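You operate a simulated robot arm through the tools that you are given. There is no shell and no other tool. Be economical: measure what you need, move in short steps, check, and stop when the job is done.

You are at the controls of a simulated robot arm. One attempt, no reset.

TASK
Swap the blocked silencer in the holder for the purple one and prove its flow.
Fine: flow-test the fitted one first; valve shut ahead of the swap and at the end; the old one goes in the BLOCKED tray; leave the third. Set down upright: brown silencer.

Only the result counts: the job must be done as asked and must still hold three seconds after the hand-in. Knocking over, shifting, dropping, spilling or breaking anything else fails it.

THE ROBOT
A 6-joint arm with a two-finger parallel gripper, fixed in place. Base frame: the origin is at the foot of the arm, x ahead of it, y to its left, z up; the work surface is at about z = 0. Units: mm, degrees, N and s.
With the tool pointing down near the work surface it reaches from about 140 to 580 mm from the base axis. Its first joint turns from -66.0 to 66.0 degrees. Payload 2.1 kg.
Tool frame: the origin (TCP) lies between the finger pads and is the grasp point; the fingertips stand 30 mm ahead of it; z points along the fingers, y is the line along which they close. Largest opening 94 mm; finger width 28, thickness 10; the body of the gripper, 50 by 96 mm, starts 55 mm behind the TCP.
Orientation is that of the tool frame in the base frame, as a unit quaternion [w, x, y, z]. With the fingers straight down and closing along the base's y, the tool's x points along the base's -x, its y along +y and its z along -z.

THE INTERFACE
- The arm moves only by the tool drive_tool. Its argument "plan" is a list of rows, each an object of numbers (a shift or turn left out is 0, a gripper value left out holds the last): "x", "y", "z": the shift along the base's x, y, z in units of 25 mm (1.0 is 25 mm); "rx", "ry", "rz": the turn, a rotation vector about the base's x, y, z in units of 8 degrees (1.0 is 8 degrees). In form: [{"x": .., "y": .., "z": .., "rx": .., "ry": .., "rz": ..}, ...]. A call has 1 to 8 rows; each row shifts and turns the commanded pose from where the row before left it. "claw" is the opening, from 0 (shut) to 1 (fully open), set as the call begins (left out, the last holds). A call with a number of a shift or a turn outside -1 to 1 is refused whole. Rows are played at 5 a second. More than 50 mm and 8.6 degrees between two rows, or a gripper value outside its range, and nothing of the call is played. Where a pose cannot be reached the arm comes as near as it can. A force on the tool above 40 N (or 10 N above the force at the start of the call, whichever is more), or a blocked arm, ends the call early, and 0.2 s more pass. Each finger travels about 72 mm/s and halts on what it meets, pressing with about 36 N; the grip force reading is that of the motor and also rises with nothing between the fingers. The clock runs only during rows and for 0.2 s after the last one: add rows that do not move to give the fingers time. It gives the time, the measured TCP pose, the force on the tool (base axes), the opening and the grip force at its end, in the units of the frame above (readings bear some noise), with the torque about the TCP (base axes, N m) and any sound that the robot's microphone picked up.
- Cameras (640 x 400 px; columns grow to the right, rows downward): "scene" is fixed at [49.7, -395.7, 462.2]; the picture's right is [0.67, -0.75, 0.00], its down [-0.52, -0.46, -0.72] and it looks along [0.54, 0.48, -0.69] (base axes); focal length 214 px, centre (320, 200). "wrist" rides on the gripper at [76, 14, -102] in the tool frame; the picture's right is [-0.18, 0.98, 0.00], its down [-0.75, -0.14, -0.64] and it looks along [-0.63, -0.12, 0.77] (tool axes); focal length 243 px, centre (320, 200). There is no depth. A picture from a camera that has moved, and an enlarged one, comes with that camera's place and axes in the base frame and with its lens. The place of the scene camera against the robot may be out by one fixed shift of up to 25 mm in any direction.
- capture(camera): a new picture of that camera. It takes no simulated time.
- inspect(camera, box): a new picture of the part [left, top, right, bottom] of that camera's present view, enlarged. It takes no simulated time.
- finish_job(): hands the job in; it is judged then, once.

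Go step by step. Nothing tells you positions but the pictures and the camera data: compare them with the known pose of the tool, close in by small moves and look again before you grip or let go. The budget is 120 turns and 84 pictures, counting those below and the enlarged ones. Unless the task says otherwise, let go and move clear before handing in, and close with one line.

The tools are called after "Request:" as a command line: name --argument value ..., lists and objects as JSON in quotes. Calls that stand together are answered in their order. drive_tool: Moves the arm, as the interface text tells. Its arguments: {"type":"object","properties":{"plan":{"type":"array","items":{"type":"object","properties":{"x":{"type":"number"},"y":{"type":"number"},"z":{"type":"number"},"rx":{"type":"number"},"ry":{"type":"number"},"rz":{"type":"number"}}}},"claw":{"type":"number"}},"required":["plan"]} The other tools are called the same way: capture (camera) takes a picture; inspect (camera, box) takes an enlarged picture of a part of a camera's view; finish_job () hands the job in.

At the start:

```text
t: 0.0
tcp_pos: [287.0, -91.1, 319.7]
tcp_rot: [0.0, 0.0, 1.0, 0.001]
ft_force: [-0.7, -0.1, -0.3]
torque: [0.01, 0.01, -0.01]
grip_width: 94.4
finger_force: 0.1
```

scene: 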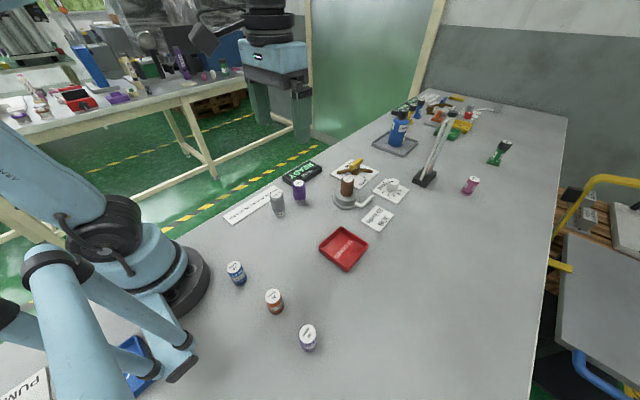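
wrist: 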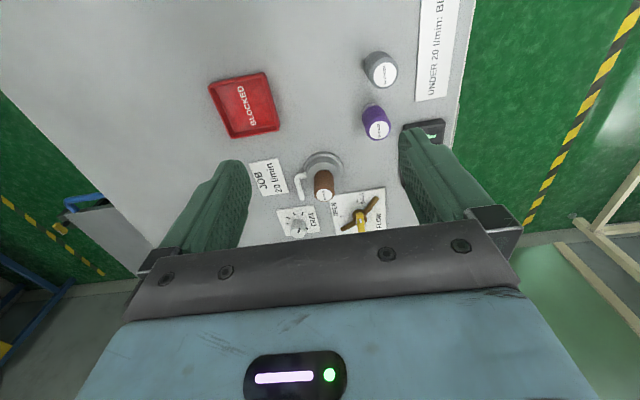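

I see a holder with a brown silencer fitted, a valve with a yellow handle, a gauge/knob plate, a red BLOCKED tray, a purple and a grey silencer. I'll enlarge the views to read the labels.

Request:
inspect --camera "wrist" --box '[200, 20, 480, 250]'

Request:
inspect --camera "scene" --box '[210, 140, 430, 280]'

Request:
inspect --camera "wrist" --box '[380, 0, 480, 120]'

```text
1.74 times, centred on (340, 135) of wrist
camera zoom: at [212.2, -78.4, 423.1], right [0.18, 0.98, 0.0], down [0.75, -0.14, 0.64], along [0.63, -0.12, -0.77], focal length 422 px, centre (285, 313)
```

zoom: 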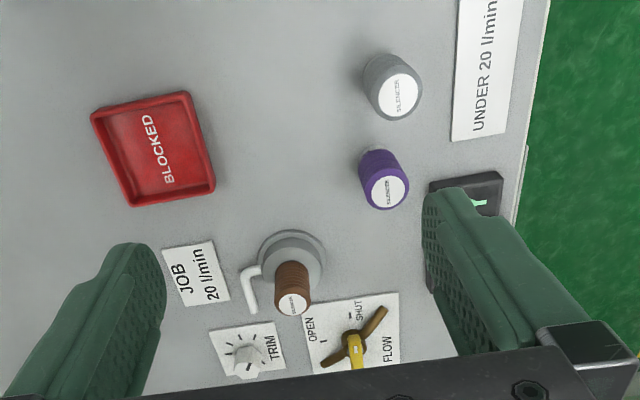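

```text
2.86 times, centred on (320, 210) of scene
camera zoom: at [49.7, -395.7, 462.2], right [0.67, -0.75, 0.0], down [-0.52, -0.46, -0.72], along [0.54, 0.48, -0.69], focal length 613 px, centre (320, 171)
```

zoom: 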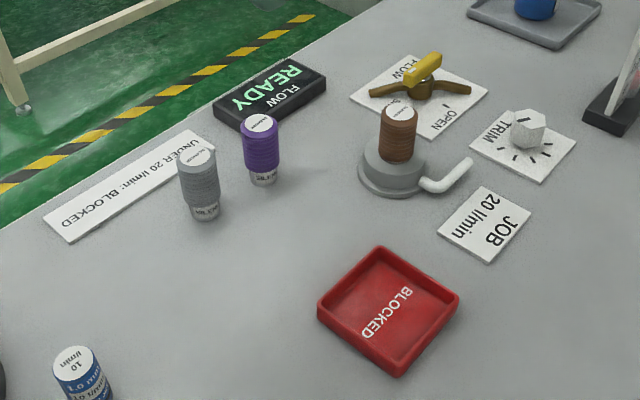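

```text
3.33 times, centred on (430, 60) of wrist
camera zoom: at [212.2, -78.4, 423.1], right [0.18, 0.98, 0.0], down [0.75, -0.14, 0.64], along [0.63, -0.12, -0.77], focal length 809 px, centre (-47, 667)
```

zoom: 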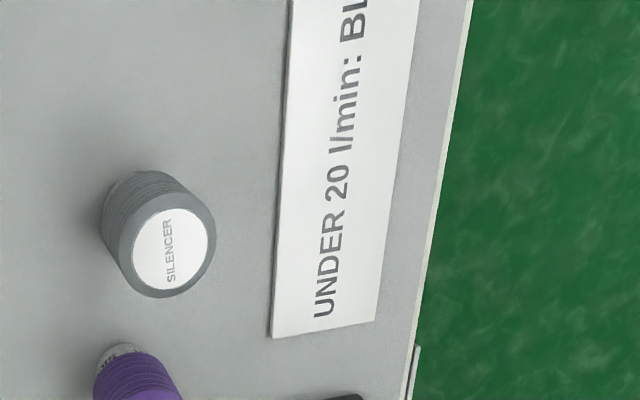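

The bench also has other cans and a display; I'll read those and the valve before moving.

Request:
inspect --camera "scene" --box '[210, 240, 340, 360]'

Request:
inspect --camera "scene" --box '[320, 145, 420, 240]'

Request:
inspect --camera "wrist" --box '[260, 140, 400, 245]'

Request:
inspect --camera "scene" --box '[360, 80, 520, 200]'

```text
3.33 times, centred on (275, 300) of scene
camera zoom: at [49.7, -395.7, 462.2], right [0.67, -0.75, 0.0], down [-0.52, -0.46, -0.72], along [0.54, 0.48, -0.69], focal length 715 px, centre (470, -133)
```

zoom: 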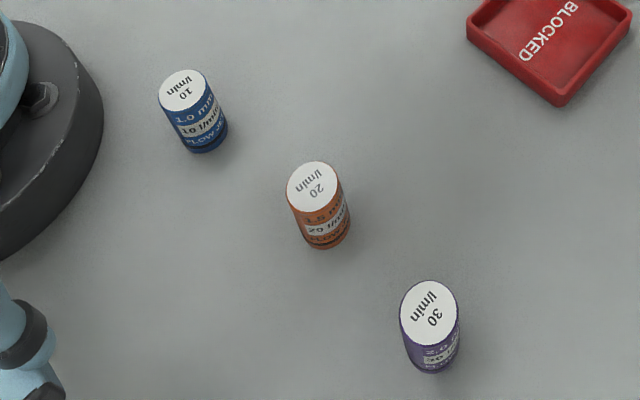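

```text
4.21 times, centred on (370, 192) of scene
camera zoom: at [49.7, -395.7, 462.2], right [0.67, -0.75, 0.0], down [-0.52, -0.46, -0.72], along [0.54, 0.48, -0.69], focal length 903 px, centre (110, 232)
```

zoom: 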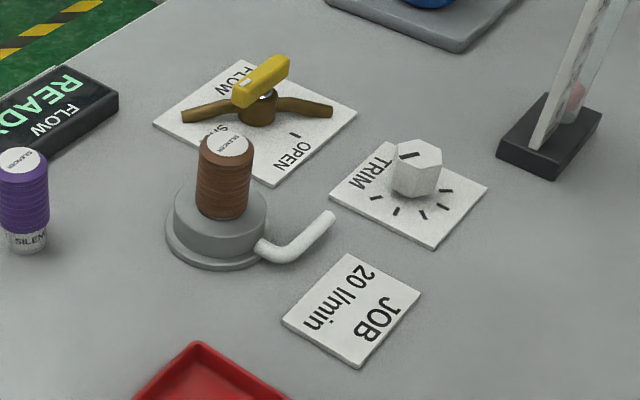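

```text
3.81 times, centred on (330, 192) of wrist
camera zoom: at [212.2, -78.4, 423.1], right [0.18, 0.98, 0.0], down [0.75, -0.14, 0.64], along [0.63, -0.12, -0.77], focal length 924 px, centre (282, 229)
```

zoom: 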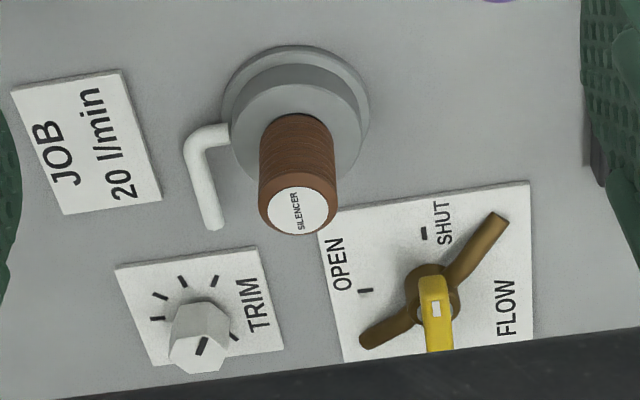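

```text
3.33 times, centred on (440, 140) of scene
camera zoom: at [49.7, -395.7, 462.2], right [0.67, -0.75, 0.0], down [-0.52, -0.46, -0.72], along [0.54, 0.48, -0.69], focal length 715 px, centre (-80, 400)
```

zoom: 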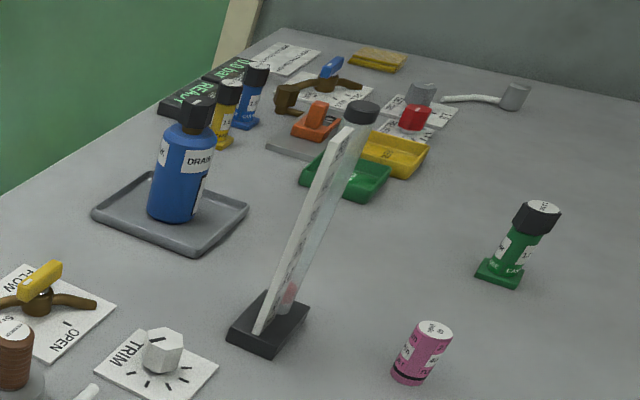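

The holder is about (478,-121), the valve about (605,-65), the tray about (329,-230), and purple about (385,-18). I'll move forward for a better look at the valve, rotameter and display.

Request:
drive_tool --plan '[{"x": 1}, {"x": 1}, {"x": 1}, {"x": 1, "y": 0.8}]'

Request:
capture --camera "wrist"

```text
t: 1.0
tcp_pos: [390.1, -71.0, 318.9]
tcp_rot: [0.0, 0.0, 1.0, 0.0]
ft_force: [-1.1, -0.1, -0.3]
torque: [0.01, -0.01, -0.03]
grip_width: 94.2
finger_force: 0.1
```

```text
74 pictures are left
camera wrist: at [314.5, -59.1, 422.3], right [0.18, 0.98, 0.0], down [0.75, -0.14, 0.64], along [0.63, -0.12, -0.77], focal length 243 px, centre (320, 200)
```

wrist: 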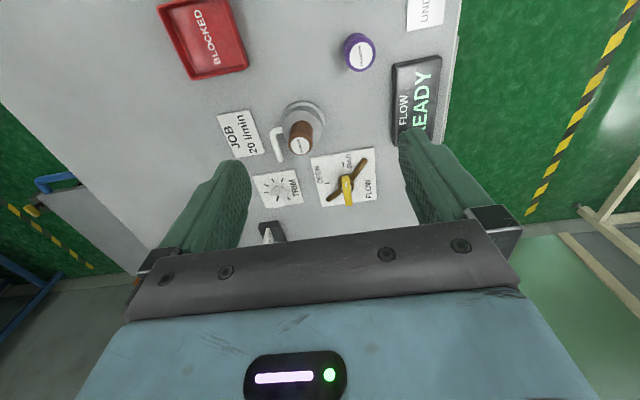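

Request:
inspect --camera "wrist" --box '[240, 90, 400, 250]'

Request:
inspect --camera "scene" --box '[325, 145, 405, 205]'

Request:
inspect --camera "scene" --box '[400, 110, 480, 200]'

```text
2.50 times, centred on (320, 170) of wrist
camera zoom: at [314.5, -59.1, 422.3], right [0.18, 0.98, 0.0], down [0.75, -0.14, 0.64], along [0.63, -0.12, -0.77], focal length 606 px, centre (320, 275)
```

zoom: 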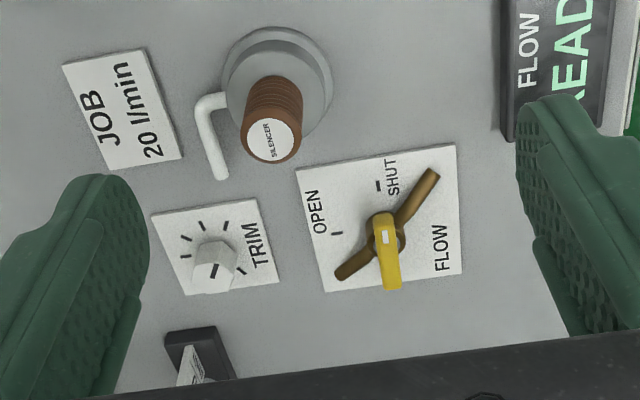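

```text
6.67 times, centred on (365, 175) of scene
camera zoom: at [49.7, -395.7, 462.2], right [0.67, -0.75, 0.0], down [-0.52, -0.46, -0.72], along [0.54, 0.48, -0.69], focal length 1430 px, centre (20, 367)
```

zoom: 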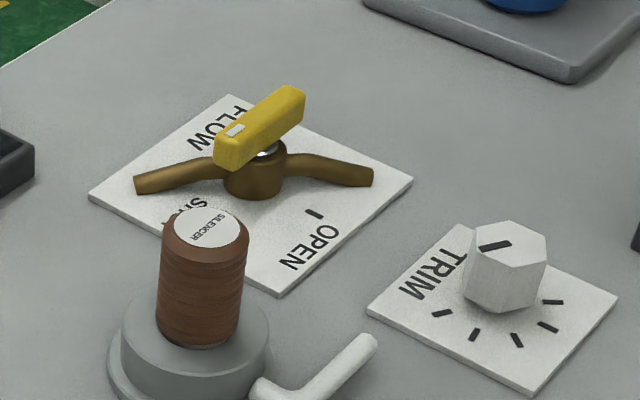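

```text
4.44 times, centred on (440, 155) of scene
camera zoom: at [49.7, -395.7, 462.2], right [0.67, -0.75, 0.0], down [-0.52, -0.46, -0.72], along [0.54, 0.48, -0.69], focal length 953 px, centre (-213, 400)
```

zoom: 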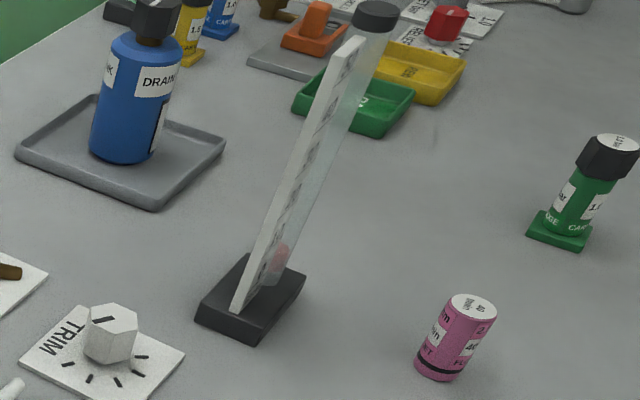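

The valve handle is centred near (614,-62), top about z 46, pointing to SHUT along x; READY is shown. I'll close the fingers, tilt forward, and approach the +y side of the handle's near end from above.

Request:
drive_tool --claw 0 --plan '[{"x": 0.9, "y": 0.2, "z": -0.7, "ry": -1}, {"x": 0.9, "y": 0.2, "z": -0.7, "ry": -1}, {"x": 0.9, "y": 0.2, "z": -0.7, "ry": -1}, {"x": 0.9, "y": 0.2, "z": -0.7}, {"x": 0.9, "y": 0.2, "z": -0.7}, {"x": 0.9, "y": 0.2, "z": -0.7}, {"x": 0.9, "y": 0.2, "z": -0.7}, {"x": 0.9, "z": -0.7}]'

Request:
capture --camera "wrist"

Request:
inspect --camera "scene" --box '[290, 110, 450, 210]'

```text
t: 2.8
tcp_pos: [567.2, -36.1, 179.6]
tcp_rot: [0.208, 0.0, 0.978, 0.0]
ft_force: [-0.9, -0.9, -0.4]
torque: [0.01, 0.03, 0.02]
grip_width: 0.1
finger_force: 32.7
```

```text
70 pictures are left
camera wrist: at [455.6, -23.3, 242.8], right [0.17, 0.98, 0.07], down [0.43, -0.14, 0.89], along [0.89, -0.12, -0.44], focal length 243 px, centre (320, 200)
```

wrist: 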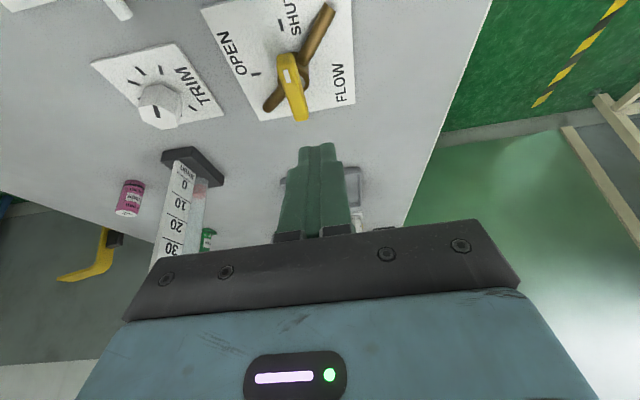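

```text
4.00 times, centred on (370, 160) of scene
camera zoom: at [49.7, -395.7, 462.2], right [0.67, -0.75, 0.0], down [-0.52, -0.46, -0.72], along [0.54, 0.48, -0.69], focal length 858 px, centre (120, 360)
```

zoom: 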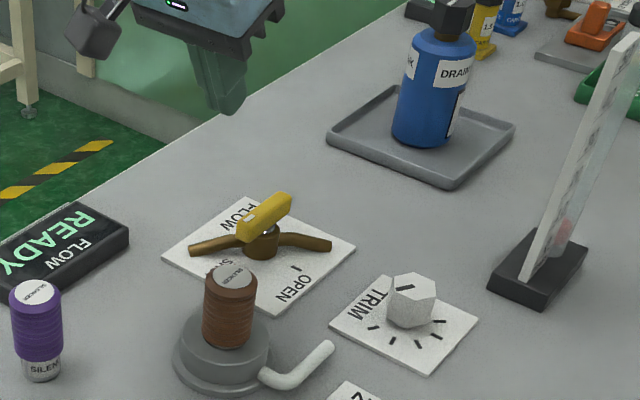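

The rotameter scale (0–30) is visible and the handle spans x 580–648 at y -62. I'll reduce the tilt to 8° and lower the closed fingers beside the near end, staying above the brown pipe arm.

Request:
drive_tool --plan '[{"x": 0.2, "ry": 1, "z": -0.5}, {"x": 0.15, "ry": 1, "z": -0.8}, {"z": -0.8}, {"z": -0.8}, {"z": -0.5}, {"z": -0.4}]'

Request:
inspect --camera "scene" --box '[320, 140, 420, 210]'

Request:
capture --camera "wrist"

```text
t: 4.2
tcp_pos: [575.0, -36.1, 82.9]
tcp_rot: [0.07, 0.0, 0.998, 0.0]
ft_force: [0.1, -0.5, 0.7]
torque: [0.0, 0.02, -0.02]
grip_width: 0.0
finger_force: 33.0
```

```text
5.71 times, centred on (370, 175) of scene
camera zoom: at [49.7, -395.7, 462.2], right [0.67, -0.75, 0.0], down [-0.52, -0.46, -0.72], along [0.54, 0.48, -0.69], focal length 1226 px, centre (34, 343)
```

zoom: 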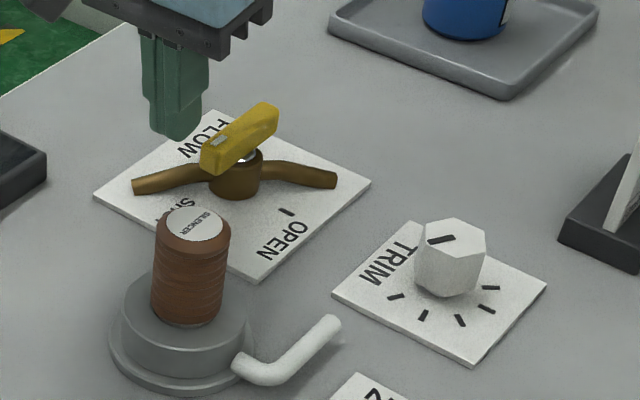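

```text
67 pictures are left
camera wrist: at [486.2, -22.8, 174.7], right [0.18, 0.98, 0.03], down [0.66, -0.14, 0.74], along [0.73, -0.12, -0.67], focal length 243 px, centre (320, 200)
```

wrist: 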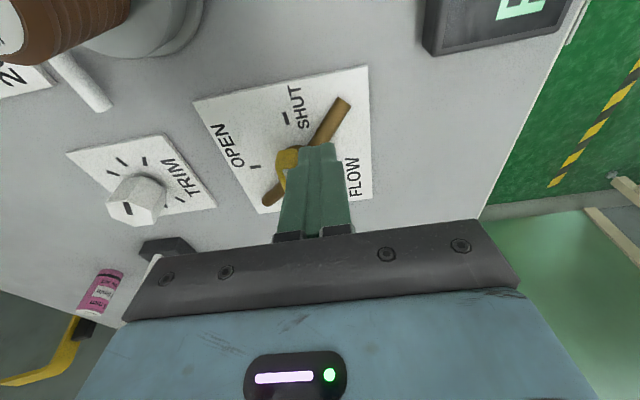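

Reach is fine and the fingertips stand just off the handle's +y side. I'll lower 16 mm and begin the sideways push.

Request:
drive_tool --plan '[{"z": -0.35}, {"z": -0.3}, {"y": -0.3}, {"y": -0.4}]'

Request:
inspect --camera "scene" --box '[320, 140, 420, 210]'

```text
t: 5.2
tcp_pos: [578.0, -53.3, 67.9]
tcp_rot: [0.069, 0.001, 0.998, 0.0]
ft_force: [-1.5, 1.5, 0.9]
torque: [0.04, 0.01, -0.03]
grip_width: 0.0
finger_force: 33.0
```

```text
5.71 times, centred on (370, 175) of scene
camera zoom: at [49.7, -395.7, 462.2], right [0.67, -0.75, 0.0], down [-0.52, -0.46, -0.72], along [0.54, 0.48, -0.69], focal length 1226 px, centre (34, 343)
```

zoom: 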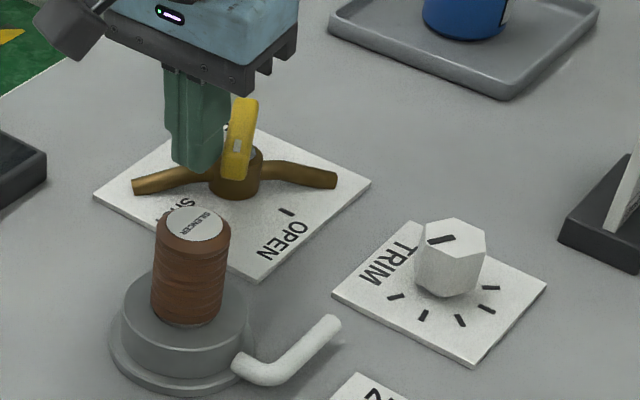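

The handle turns with little force. I'll continue along the arc toward OPEN.

Request:
drive_tool --plan '[{"x": 0.1, "y": -0.4}, {"x": 0.1, "y": -0.4}, {"x": 0.1, "y": -0.35}]'

Request:
inspect --camera "scene" --box '[270, 130, 430, 230]'

Request:
capture --camera "wrist"

```text
t: 6.0
tcp_pos: [585.1, -83.3, 70.7]
tcp_rot: [0.07, 0.001, 0.998, 0.001]
ft_force: [-0.6, -0.3, 0.5]
torque: [-0.03, -0.01, 0.0]
grip_width: 0.2
finger_force: 33.4
```

```text
4.00 times, centred on (350, 180) of scene
camera zoom: at [49.7, -395.7, 462.2], right [0.67, -0.75, 0.0], down [-0.52, -0.46, -0.72], along [0.54, 0.48, -0.69], focal length 858 px, centre (200, 280)
```

zoom: 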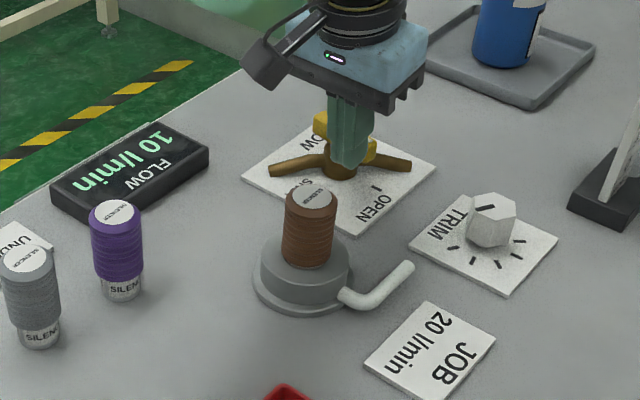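

```text
64 pictures are left
camera wrist: at [495.0, -69.8, 161.7], right [0.18, 0.98, 0.03], down [0.66, -0.14, 0.74], along [0.73, -0.12, -0.67], focal length 243 px, centre (320, 200)
```

wrist: 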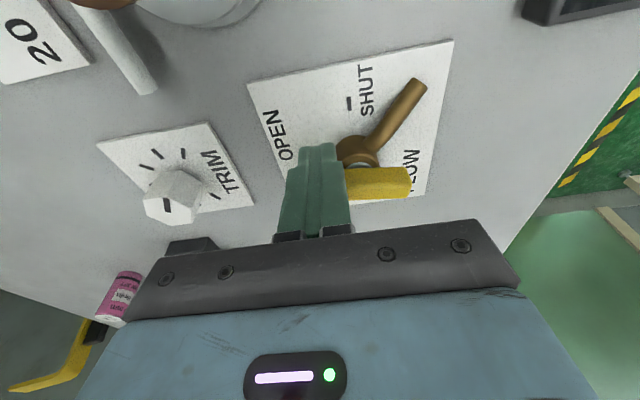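

The display reads 10 l/min with the handle essentially at OPEN. I'll nudge it firmly to the stop, dwell, and read again.

Request:
drive_tool --plan '[{"x": 0.2}, {"x": 0.1}, {}, {}, {}, {}, {}, {}]'

Request:
inspect --camera "scene" --box '[270, 80, 470, 220]'

```text
t: 6.9
tcp_pos: [589.9, -84.4, 69.0]
tcp_rot: [0.063, 0.001, 0.998, 0.0]
ft_force: [-4.4, 0.1, 1.7]
torque: [0.04, 0.09, 0.01]
grip_width: 0.0
finger_force: 33.3
stopped in row 4: the force on the tool passed its limit at 40 N (the readings are from after the stop); the commanded pose is now the measured one
```

```text
2.86 times, centred on (370, 150) of scene
camera zoom: at [49.7, -395.7, 462.2], right [0.67, -0.75, 0.0], down [-0.52, -0.46, -0.72], along [0.54, 0.48, -0.69], focal length 613 px, centre (177, 343)
```

zoom: 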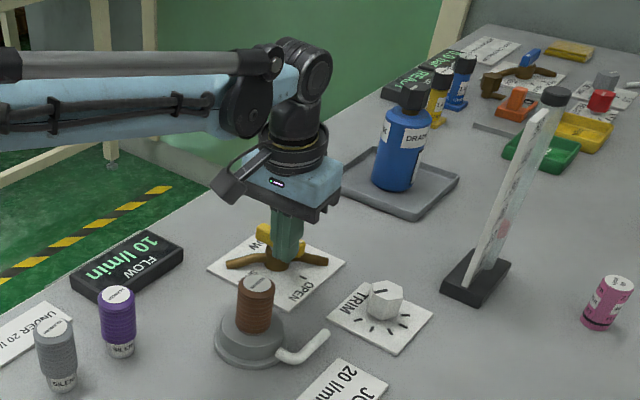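

Tested: 10 l/min, so it is blocked. Now I'll lift off, go to the handle's +y end and push it back toward SHUT.

Request:
drive_tool --plan '[{"x": -0.4}, {"z": 0.7}, {"z": 0.5, "y": 0.5}, {"y": 0.8}, {"y": 0.7}, {"z": -0.6}, {"z": -0.6}]'

Request:
capture --camera "wrist"

```text
t: 8.5
tcp_pos: [579.7, -35.2, 67.6]
tcp_rot: [0.063, 0.001, 0.998, 0.0]
ft_force: [0.6, 0.1, -0.1]
torque: [-0.03, 0.01, -0.02]
grip_width: 0.1
finger_force: 33.1
```

```text
62 pictures are left
camera wrist: at [491.2, -20.6, 161.0], right [0.18, 0.98, 0.02], down [0.67, -0.14, 0.73], along [0.72, -0.12, -0.68], focal length 243 px, centre (320, 200)
```

wrist: 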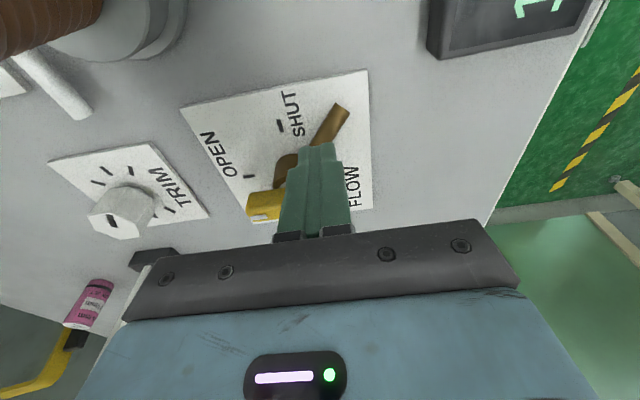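

Fingers are on the -x side of the handle's +y half. Pushing +x, then -y.

Request:
drive_tool --plan '[{"x": 0.4}, {"x": 0.4}, {"x": 0.4, "y": 0.1}, {"x": 0.2}]'

Request:
capture --camera "wrist"

Request:
inspect --camera "scene" --box '[270, 130, 430, 230]'

```text
t: 9.5
tcp_pos: [613.2, -31.4, 68.0]
tcp_rot: [0.063, 0.0, 0.998, 0.0]
ft_force: [-0.4, 0.0, 0.0]
torque: [0.02, 0.0, 0.0]
grip_width: 0.0
finger_force: 32.7
```

```text
61 pictures are left
camera wrist: at [524.6, -17.8, 160.3], right [0.18, 0.98, 0.02], down [0.67, -0.14, 0.73], along [0.72, -0.12, -0.68], focal length 243 px, centre (320, 200)
```

wrist: 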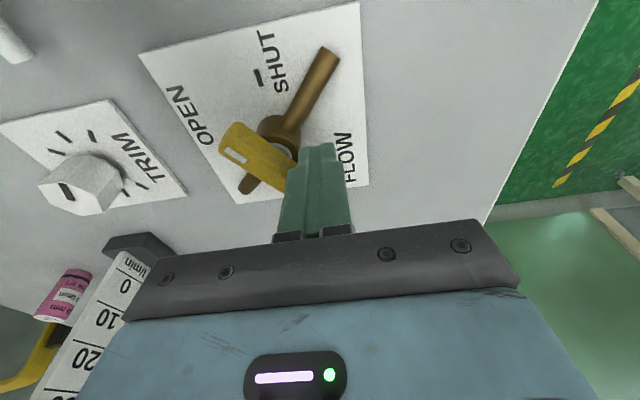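

```text
4.00 times, centred on (350, 180) of scene
camera zoom: at [49.7, -395.7, 462.2], right [0.67, -0.75, 0.0], down [-0.52, -0.46, -0.72], along [0.54, 0.48, -0.69], focal length 858 px, centre (200, 280)
```

zoom: 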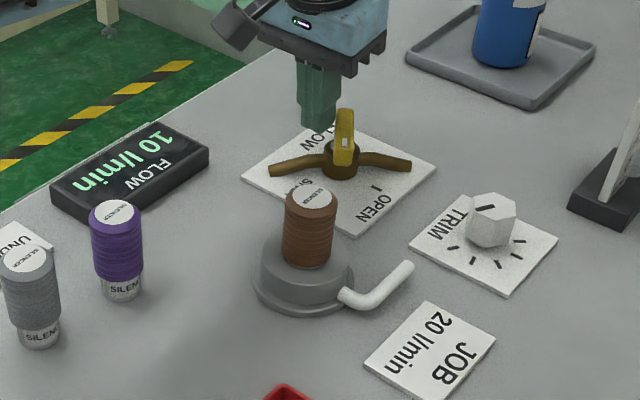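

Half-way. Now pushing -y against the far half to complete the shut.

Request:
drive_tool --plan '[{"x": 0.3, "y": -0.1}, {"x": 0.1, "y": -0.25}, {"y": -0.2}, {}]'

Request:
capture --camera "wrist"

Request:
inspect --camera "scene" --box '[270, 130, 430, 230]'

```text
t: 10.5
tcp_pos: [620.7, -43.1, 69.5]
tcp_rot: [0.065, 0.0, 0.998, 0.001]
ft_force: [1.0, 9.6, -5.4]
torque: [0.26, -0.02, -0.03]
grip_width: 0.2
finger_force: 32.7
out of reach, approached as far as the arm can: row 3
```

```text
59 pictures are left
camera wrist: at [531.9, -29.9, 161.8], right [0.18, 0.98, 0.03], down [0.66, -0.14, 0.73], along [0.72, -0.12, -0.68], focal length 243 px, centre (320, 200)
```

wrist: 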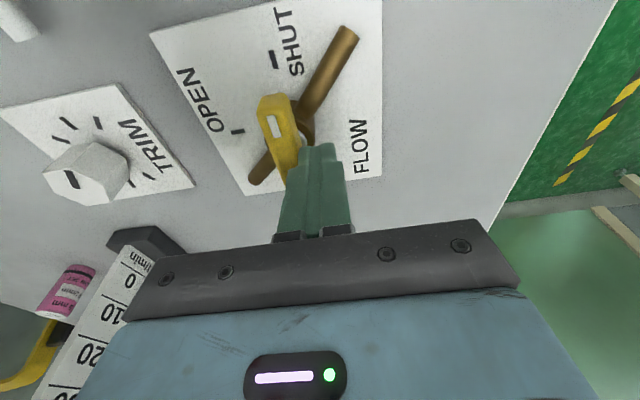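

```text
4.00 times, centred on (350, 180) of scene
camera zoom: at [49.7, -395.7, 462.2], right [0.67, -0.75, 0.0], down [-0.52, -0.46, -0.72], along [0.54, 0.48, -0.69], focal length 858 px, centre (200, 280)
```

zoom: 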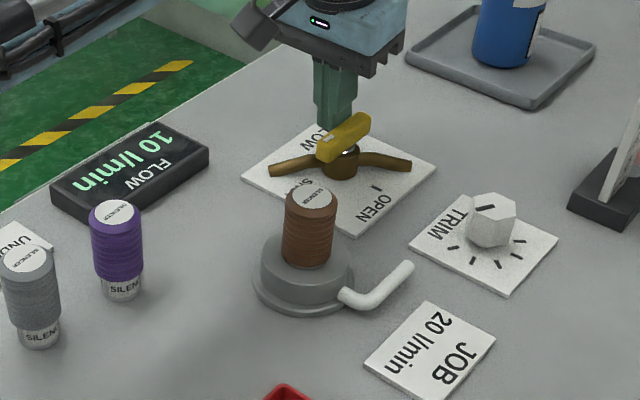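

Nearly shut. I'll finish from the other side: push the near end toward +y.

Request:
drive_tool --plan '[{"x": -0.2, "y": 0.3}, {"z": 0.7}, {"z": 0.6, "x": -0.5, "y": -0.6}, {"x": -0.6, "y": -0.9}, {"x": -0.4, "y": -0.9}, {"y": -0.3}, {"z": -0.7}, {"z": -0.6}]'

Request:
capture --camera "wrist"

```text
t: 12.3
tcp_pos: [579.4, -106.3, 69.1]
tcp_rot: [0.063, 0.001, 0.998, 0.001]
ft_force: [-0.7, -0.2, 0.0]
torque: [-0.01, 0.0, 0.01]
grip_width: 0.1
finger_force: 33.0
```

```text
57 pictures are left
camera wrist: at [491.2, -92.1, 161.6], right [0.18, 0.98, 0.02], down [0.67, -0.14, 0.73], along [0.72, -0.12, -0.68], focal length 243 px, centre (320, 200)
```

wrist: 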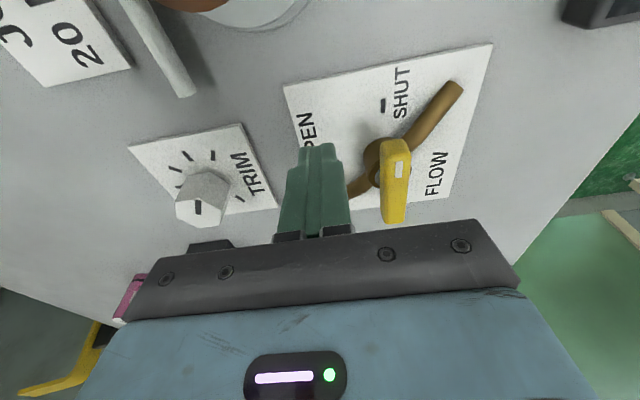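

Pushing +y gently until the handle meets its SHUT stop.

Request:
drive_tool --plan '[{"y": 0.4}, {"y": 0.35}, {"y": 0.2}, {"y": 0.15}, {"y": 0.1}]'

Request:
capture --camera "wrist"

Request:
inspect --camera "scene" --box '[270, 130, 430, 230]'

```text
t: 13.5
tcp_pos: [577.9, -75.7, 68.5]
tcp_rot: [0.064, 0.002, 0.998, -0.002]
ft_force: [1.0, -14.7, 1.9]
torque: [-0.24, -0.08, -0.2]
grip_width: 0.0
finger_force: 33.3
```

```text
56 pictures are left
camera wrist: at [489.5, -62.7, 161.3], right [0.19, 0.98, 0.02], down [0.66, -0.14, 0.73], along [0.72, -0.12, -0.68], focal length 243 px, centre (320, 200)
```

wrist: 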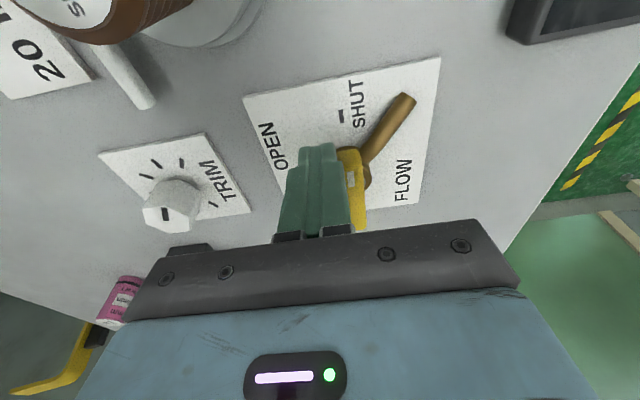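

```text
4.00 times, centred on (350, 180) of scene
camera zoom: at [49.7, -395.7, 462.2], right [0.67, -0.75, 0.0], down [-0.52, -0.46, -0.72], along [0.54, 0.48, -0.69], focal length 858 px, centre (200, 280)
```

zoom: 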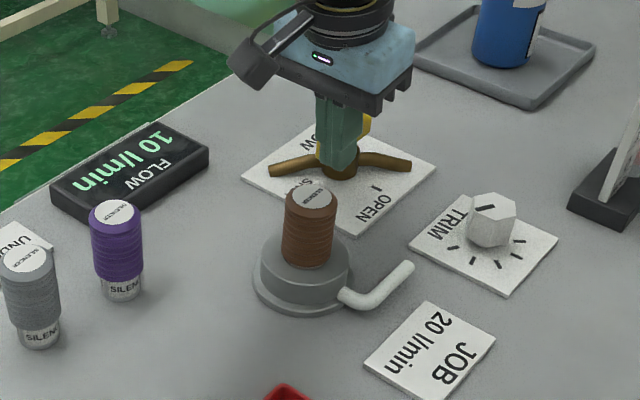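

The handle is at its SHUT stop. I'll back off, rise, straighten the tool and open above the brown silencer.

Request:
drive_tool --plan '[{"y": -0.3}, {"z": 1}, {"z": 1}, {"z": 1, "ry": 0.5}, {"z": 0.8, "ry": 0.42, "x": -0.5}, {"x": -1, "y": -0.5}, {"x": -1, "y": -0.5}, {"x": -1, "y": -0.5}]'

Request:
drive_tool --claw 1 --plan '[{"x": -0.48}, {}, {}]'

Request:
capture --camera "wrist"

Request:
capture --camera "scene"

```text
t: 15.3
tcp_pos: [490.8, -119.5, 165.0]
tcp_rot: [-0.001, -0.001, 1.0, -0.001]
ft_force: [0.6, 0.4, 0.9]
torque: [0.0, 0.01, -0.01]
grip_width: 0.0
finger_force: 33.3
```

```text
t: 16.1
tcp_pos: [479.5, -121.2, 163.9]
tcp_rot: [0.0, 0.0, 1.0, 0.001]
ft_force: [0.3, 0.4, 0.6]
torque: [0.02, 0.02, -0.01]
grip_width: 94.0
finger_force: 0.1
```

```text
54 pictures are left
camera wrist: at [402.9, -107.5, 266.5], right [0.18, 0.98, 0.0], down [0.75, -0.14, 0.64], along [0.63, -0.12, -0.77], focal length 243 px, centre (320, 200)
```

wrist: 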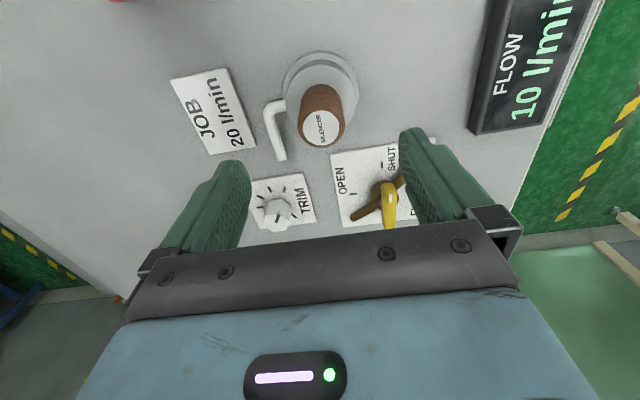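

```text
53 pictures are left
```

scene: 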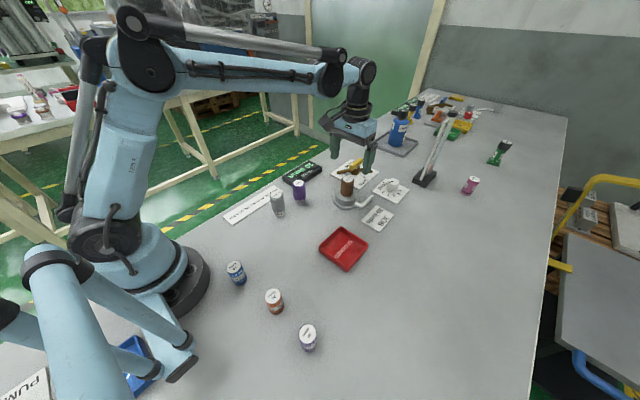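

The silencer axis is at (479.5,-121), top z≈86, right under the TCP. Descending with open fingers to z 77.

Request:
drive_tool --plan '[{"z": -0.9}, {"z": -0.9}, {"z": -0.9}, {"z": -0.78}, {}]'

Request:
inspect --camera "scene" --box '[300, 150, 400, 220]'

Request:
capture --camera "wrist"

```text
t: 17.3
tcp_pos: [479.9, -119.1, 75.9]
tcp_rot: [-0.001, 0.0, 1.0, -0.001]
ft_force: [0.1, -0.7, -0.5]
torque: [-0.01, 0.01, -0.02]
grip_width: 94.0
finger_force: 0.0
```

```text
5.71 times, centred on (350, 185) of scene
camera zoom: at [49.7, -395.7, 462.2], right [0.67, -0.75, 0.0], down [-0.52, -0.46, -0.72], along [0.54, 0.48, -0.69], focal length 1226 px, centre (149, 286)
```

zoom: 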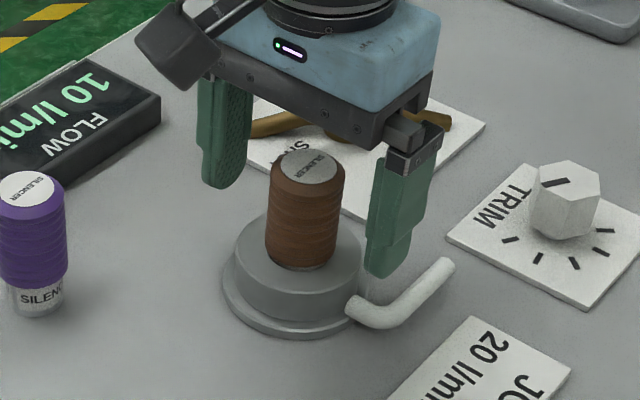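

```text
51 pictures are left
camera wrist: at [404.0, -105.6, 180.0], right [0.18, 0.98, 0.0], down [0.75, -0.14, 0.64], along [0.63, -0.12, -0.77], focal length 243 px, centre (320, 200)
```

wrist: 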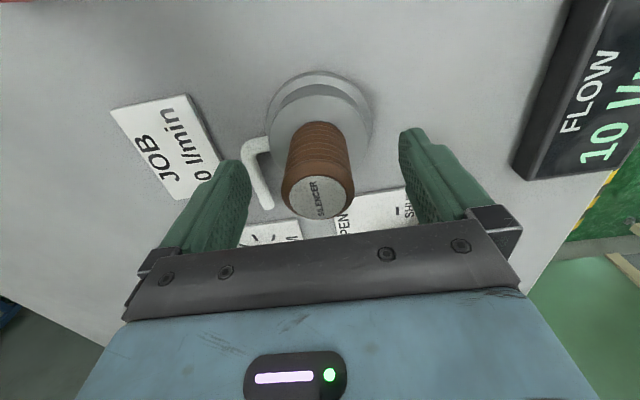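

The fingers straddle the silencer well clear of the spout. Closing on it.

Request:
drive_tool --claw 0 --plan '[{"y": -0.05}, {}, {}, {}, {}]'

```text
t: 18.5
tcp_pos: [480.8, -119.7, 76.7]
tcp_rot: [-0.001, 0.0, 1.0, 0.0]
ft_force: [-0.9, -0.1, 0.6]
torque: [-0.03, 0.0, 0.02]
grip_width: 36.8
finger_force: 35.8
```

Gripped at 36.8 mm wide. Trying a gentle straight pull to learn whether it is a push fit or threaded.

Request:
drive_tool --plan '[{"z": 0.1}, {"z": 0.1}, {"z": 0.1}]'

Request:
inspect --camera "scene" --box '[300, 150, 400, 220]'

```text
t: 19.3
tcp_pos: [480.1, -119.8, 84.4]
tcp_rot: [0.0, 0.0, 1.0, 0.001]
ft_force: [0.4, 0.1, -1.2]
torque: [0.03, -0.01, -0.01]
grip_width: 37.0
finger_force: 36.2
```

```text
5.71 times, centred on (350, 185) of scene
camera zoom: at [49.7, -395.7, 462.2], right [0.67, -0.75, 0.0], down [-0.52, -0.46, -0.72], along [0.54, 0.48, -0.69], focal length 1226 px, centre (149, 286)
```

zoom: 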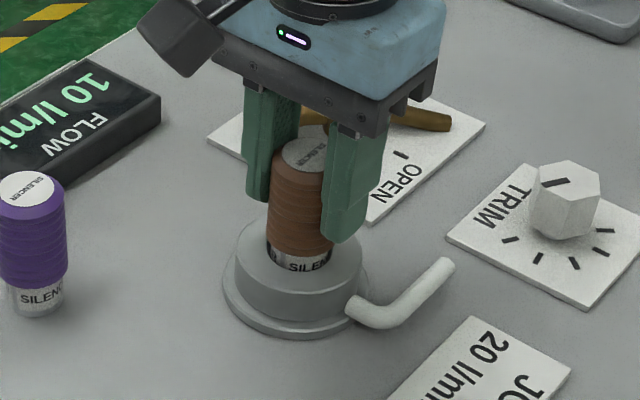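

It lifts straight out freely. Raising it and carrying toward the BLOCKED tray.

Request:
drive_tool --plan '[{"z": 0.8}, {"z": 0.8}, {"z": 0.8}, {"z": 0.6}, {"x": -0.8, "y": -0.6}, {"x": -0.8, "y": -0.6}, {"x": -0.8, "y": -0.6}, {"x": -0.8, "y": -0.6}]'

Request:
capture --camera "wrist"

```text
t: 21.1
tcp_pos: [399.2, -179.6, 159.0]
tcp_rot: [-0.001, 0.0, 1.0, -0.001]
ft_force: [0.5, 1.0, -0.6]
torque: [-0.02, 0.03, 0.02]
grip_width: 36.6
finger_force: 36.0
```

```text
49 pictures are left
camera wrist: at [322.8, -166.6, 262.0], right [0.18, 0.98, 0.0], down [0.75, -0.14, 0.64], along [0.63, -0.12, -0.77], focal length 243 px, centre (320, 200)
```

wrist: 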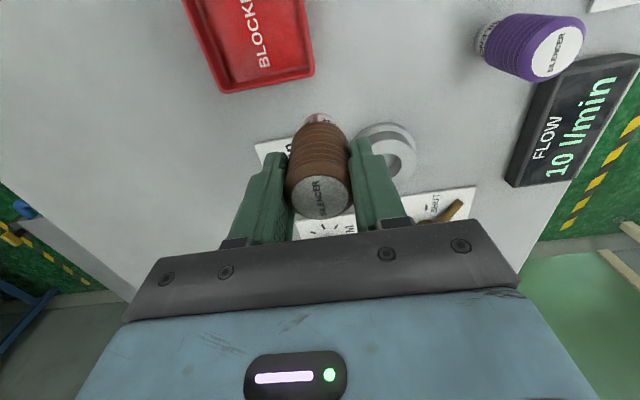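

Tray spans about x 284–376, y -273…-183, so its centre is (330,-228). Moving over it and partway down.

Request:
drive_tool --plan '[{"x": -0.9, "y": -0.65}, {"x": -0.9, "y": -0.65}, {"x": -0.96, "y": -0.64}, {"z": -0.8}, {"z": -0.8}, {"z": -0.8}]'

Request:
inspect --camera "scene" --box '[280, 190, 400, 290]'

Request:
capture --camera "wrist"

```text
t: 22.5
tcp_pos: [329.4, -229.8, 99.5]
tcp_rot: [-0.001, -0.001, 1.0, -0.001]
ft_force: [0.4, -1.0, -2.1]
torque: [0.02, -0.01, 0.0]
grip_width: 36.7
finger_force: 35.7
```

```text
4.00 times, centred on (340, 240) of scene
camera zoom: at [49.7, -395.7, 462.2], right [0.67, -0.75, 0.0], down [-0.52, -0.46, -0.72], along [0.54, 0.48, -0.69], focal length 858 px, centre (240, 40)
```

zoom: 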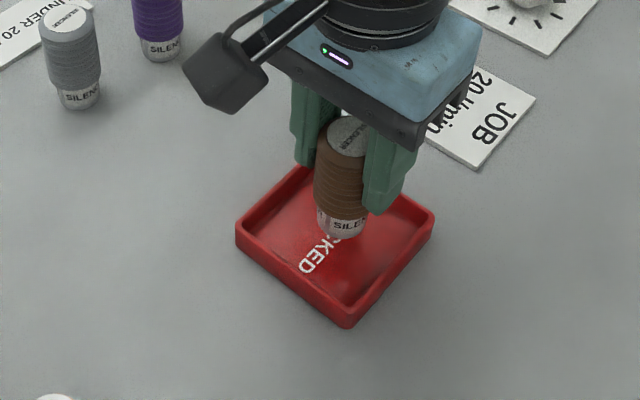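

```text
47 pictures are left
camera wrist: at [252.5, -216.2, 201.4], right [0.18, 0.98, 0.0], down [0.75, -0.14, 0.64], along [0.63, -0.12, -0.77], focal length 243 px, centre (320, 200)
```

wrist: 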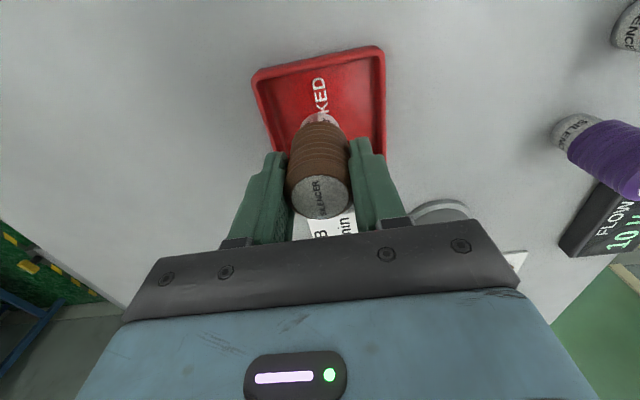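

Centred over the tray and upright. Lowering to near the floor.

Request:
drive_tool --plan '[{"z": -0.4}, {"z": -0.3}, {"z": -0.15}, {"z": -0.1}]'

Request:
inspect --camera "scene" --box '[280, 190, 400, 290]'

```text
t: 23.5
tcp_pos: [329.8, -228.3, 73.8]
tcp_rot: [-0.002, 0.001, 1.0, 0.0]
ft_force: [0.1, -0.2, -0.9]
torque: [0.01, 0.02, -0.01]
grip_width: 36.7
finger_force: 36.4
```

```text
4.00 times, centred on (340, 240) of scene
camera zoom: at [49.7, -395.7, 462.2], right [0.67, -0.75, 0.0], down [-0.52, -0.46, -0.72], along [0.54, 0.48, -0.69], focal length 858 px, centre (240, 40)
```

zoom: 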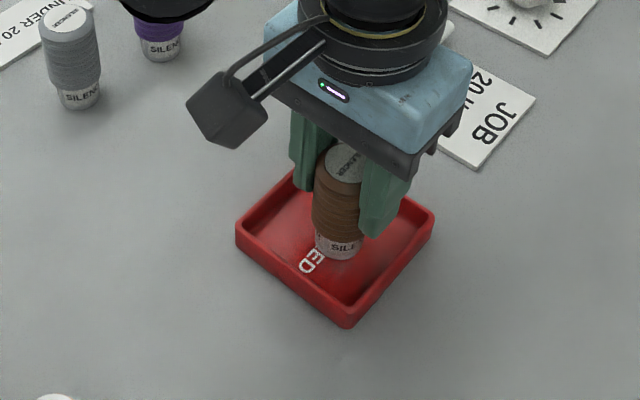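

Still no contact; lowering in 2 mm steps.

Request:
drive_tool --plan '[{"z": -0.08}, {"z": -0.08}, {}]'

Request:
drive_tool --plan '[{"z": -0.06}, {}]'

```text
t: 24.3
tcp_pos: [330.5, -230.0, 71.5]
tcp_rot: [0.0, 0.0, 1.0, 0.001]
ft_force: [-1.2, 3.5, 18.0]
torque: [0.32, 0.1, -0.02]
grip_width: 36.8
finger_force: 36.1
```

```text
t: 24.9
tcp_pos: [329.7, -230.1, 70.2]
tcp_rot: [0.0, 0.001, 1.0, 0.0]
ft_force: [-0.9, 1.7, 12.0]
torque: [0.26, 0.09, -0.01]
grip_width: 36.9
finger_force: 36.0
```

In contact with the tray floor (12 N). Easing slightly and releasing.

Request:
drive_tool --plan '[{"z": 0.05}, {}]'

Request:
drive_tool --claw 0.75 --plan '[{}, {}, {}, {"z": 0.5}, {"z": 1}, {"z": 1}, {"z": 1}]'

Request:
capture --camera "wrist"

Request:
inspect --camera "scene" --box '[280, 190, 400, 290]'

```text
t: 25.5
tcp_pos: [329.4, -228.3, 70.5]
tcp_rot: [0.0, 0.0, 1.0, -0.001]
ft_force: [-1.4, 0.0, -0.9]
torque: [0.0, -0.01, 0.0]
grip_width: 36.7
finger_force: 36.1
```

```text
t: 27.1
tcp_pos: [331.5, -229.8, 157.5]
tcp_rot: [-0.001, 0.0, 1.0, 0.001]
ft_force: [-0.9, -0.6, -0.4]
torque: [-0.01, -0.01, -0.03]
grip_width: 70.6
finger_force: 0.2
```

```text
45 pictures are left
camera wrist: at [255.1, -216.6, 260.5], right [0.18, 0.98, 0.0], down [0.75, -0.14, 0.64], along [0.63, -0.12, -0.77], focal length 243 px, centre (320, 200)
```

wrist: 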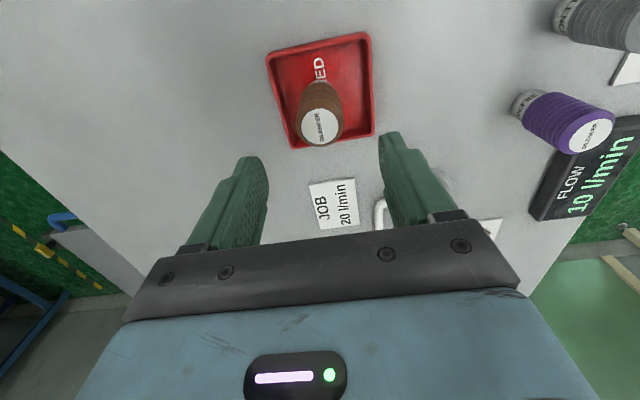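

```text
4.00 times, centred on (340, 240) of scene
camera zoom: at [49.7, -395.7, 462.2], right [0.67, -0.75, 0.0], down [-0.52, -0.46, -0.72], along [0.54, 0.48, -0.69], focal length 858 px, centre (240, 40)
```

zoom: 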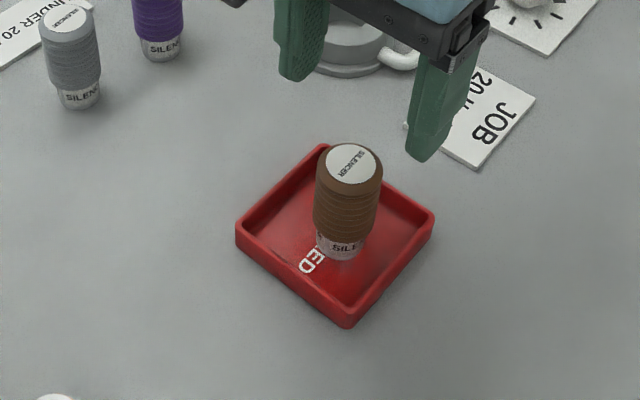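

The brown silencer stands upright in the tray. Next, the purple one near (377,-21).

Request:
drive_tool --plan '[{"y": 1, "x": 0.2}, {"y": 1, "x": 0.25}, {"y": 1, "x": 0.25}, {"y": 1, "x": 0.25}, {"y": 1, "x": 0.25}, {"y": 1, "x": 0.25}, {"y": 1, "x": 0.25}, {"y": 1, "x": 0.2}]'

Request:
capture --camera "wrist"

```text
t: 28.9
tcp_pos: [377.4, -31.4, 159.6]
tcp_rot: [-0.001, 0.001, 1.0, 0.001]
ft_force: [-0.2, 0.5, 0.2]
torque: [0.0, -0.01, 0.03]
grip_width: 70.6
finger_force: 0.1
```

```text
43 pictures are left
camera wrist: at [301.3, -17.8, 261.9], right [0.19, 0.98, 0.0], down [0.75, -0.14, 0.64], along [0.63, -0.12, -0.77], focal length 243 px, centre (320, 200)
```

wrist: 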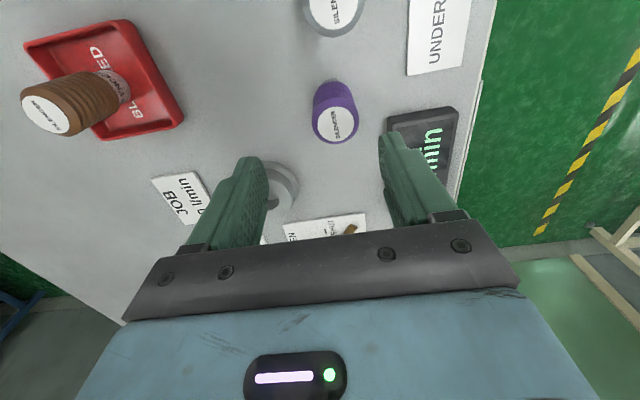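

Purple's top is at (377,-20), height ≈77. Aligning and descending.

Request:
drive_tool --plan '[{"y": 0.45}, {"z": -0.9}, {"z": -0.9}, {"z": -0.9}, {"z": -0.96}, {}]'

Request:
capture --camera "wrist"

Request:
inspect --camera "scene" --box '[250, 150, 350, 220]'

```text
t: 30.3
tcp_pos: [376.8, -17.1, 67.7]
tcp_rot: [-0.001, 0.0, 1.0, 0.0]
ft_force: [-0.2, 0.6, 0.5]
torque: [0.0, 0.02, -0.01]
grip_width: 70.5
finger_force: 0.0
```

```text
42 pictures are left
camera wrist: at [300.7, -4.0, 170.9], right [0.18, 0.98, 0.0], down [0.75, -0.14, 0.64], along [0.63, -0.12, -0.77], focal length 243 px, centre (320, 200)
```

wrist: 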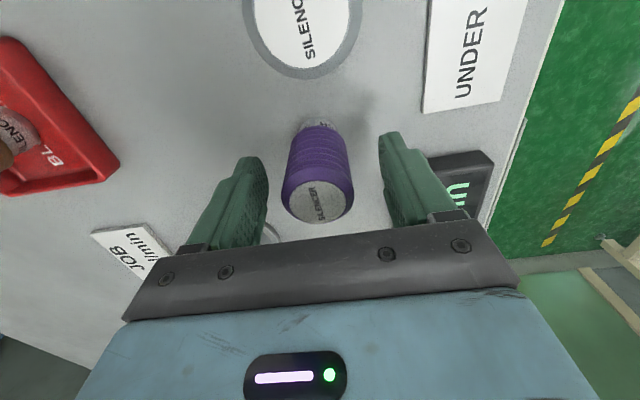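

```text
5.71 times, centred on (300, 185) of scene
camera zoom: at [49.7, -395.7, 462.2], right [0.67, -0.75, 0.0], down [-0.52, -0.46, -0.72], along [0.54, 0.48, -0.69], focal length 1226 px, centre (434, 286)
```

zoom: 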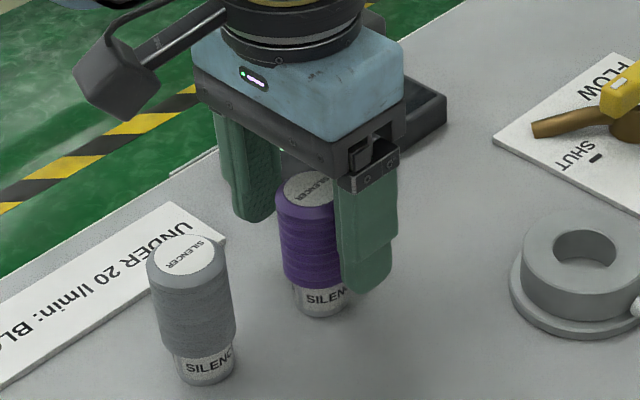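

Purple sits centred between the fingers. Closing on it.

Request:
drive_tool --claw 0 --plan '[{"y": -0.06, "x": 0.03}, {}, {}, {}, {}]'

Request:
drive_tool --plan '[{"z": 0.6}, {"z": 0.8}, {"z": 0.8}, {"z": 0.8}, {"z": 0.8}]'

Request:
capture --camera "wrist"

```text
t: 31.5
tcp_pos: [378.8, -18.6, 68.3]
tcp_rot: [-0.002, 0.0, 1.0, 0.001]
ft_force: [-0.5, -0.7, 0.2]
torque: [-0.01, 0.0, -0.03]
grip_width: 36.8
finger_force: 36.0
```

```text
t: 32.7
tcp_pos: [377.4, -17.5, 163.2]
tcp_rot: [-0.002, 0.0, 1.0, 0.0]
ft_force: [-0.3, -0.2, 0.0]
torque: [-0.02, 0.0, -0.02]
grip_width: 36.8
finger_force: 35.9
```

```text
40 pictures are left
camera wrist: at [301.8, -4.7, 266.1], right [0.18, 0.98, 0.0], down [0.75, -0.14, 0.64], along [0.63, -0.12, -0.77], focal length 243 px, centre (320, 200)
```

wrist: 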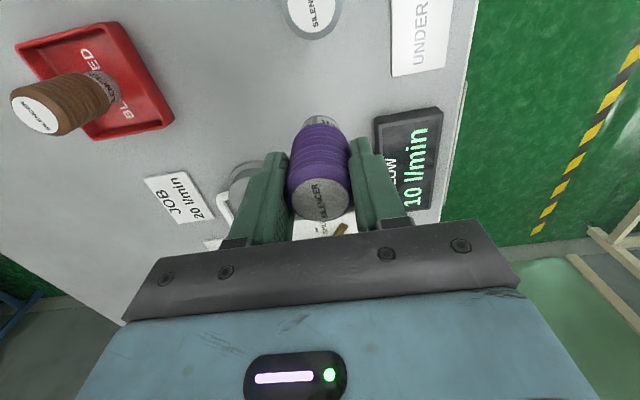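

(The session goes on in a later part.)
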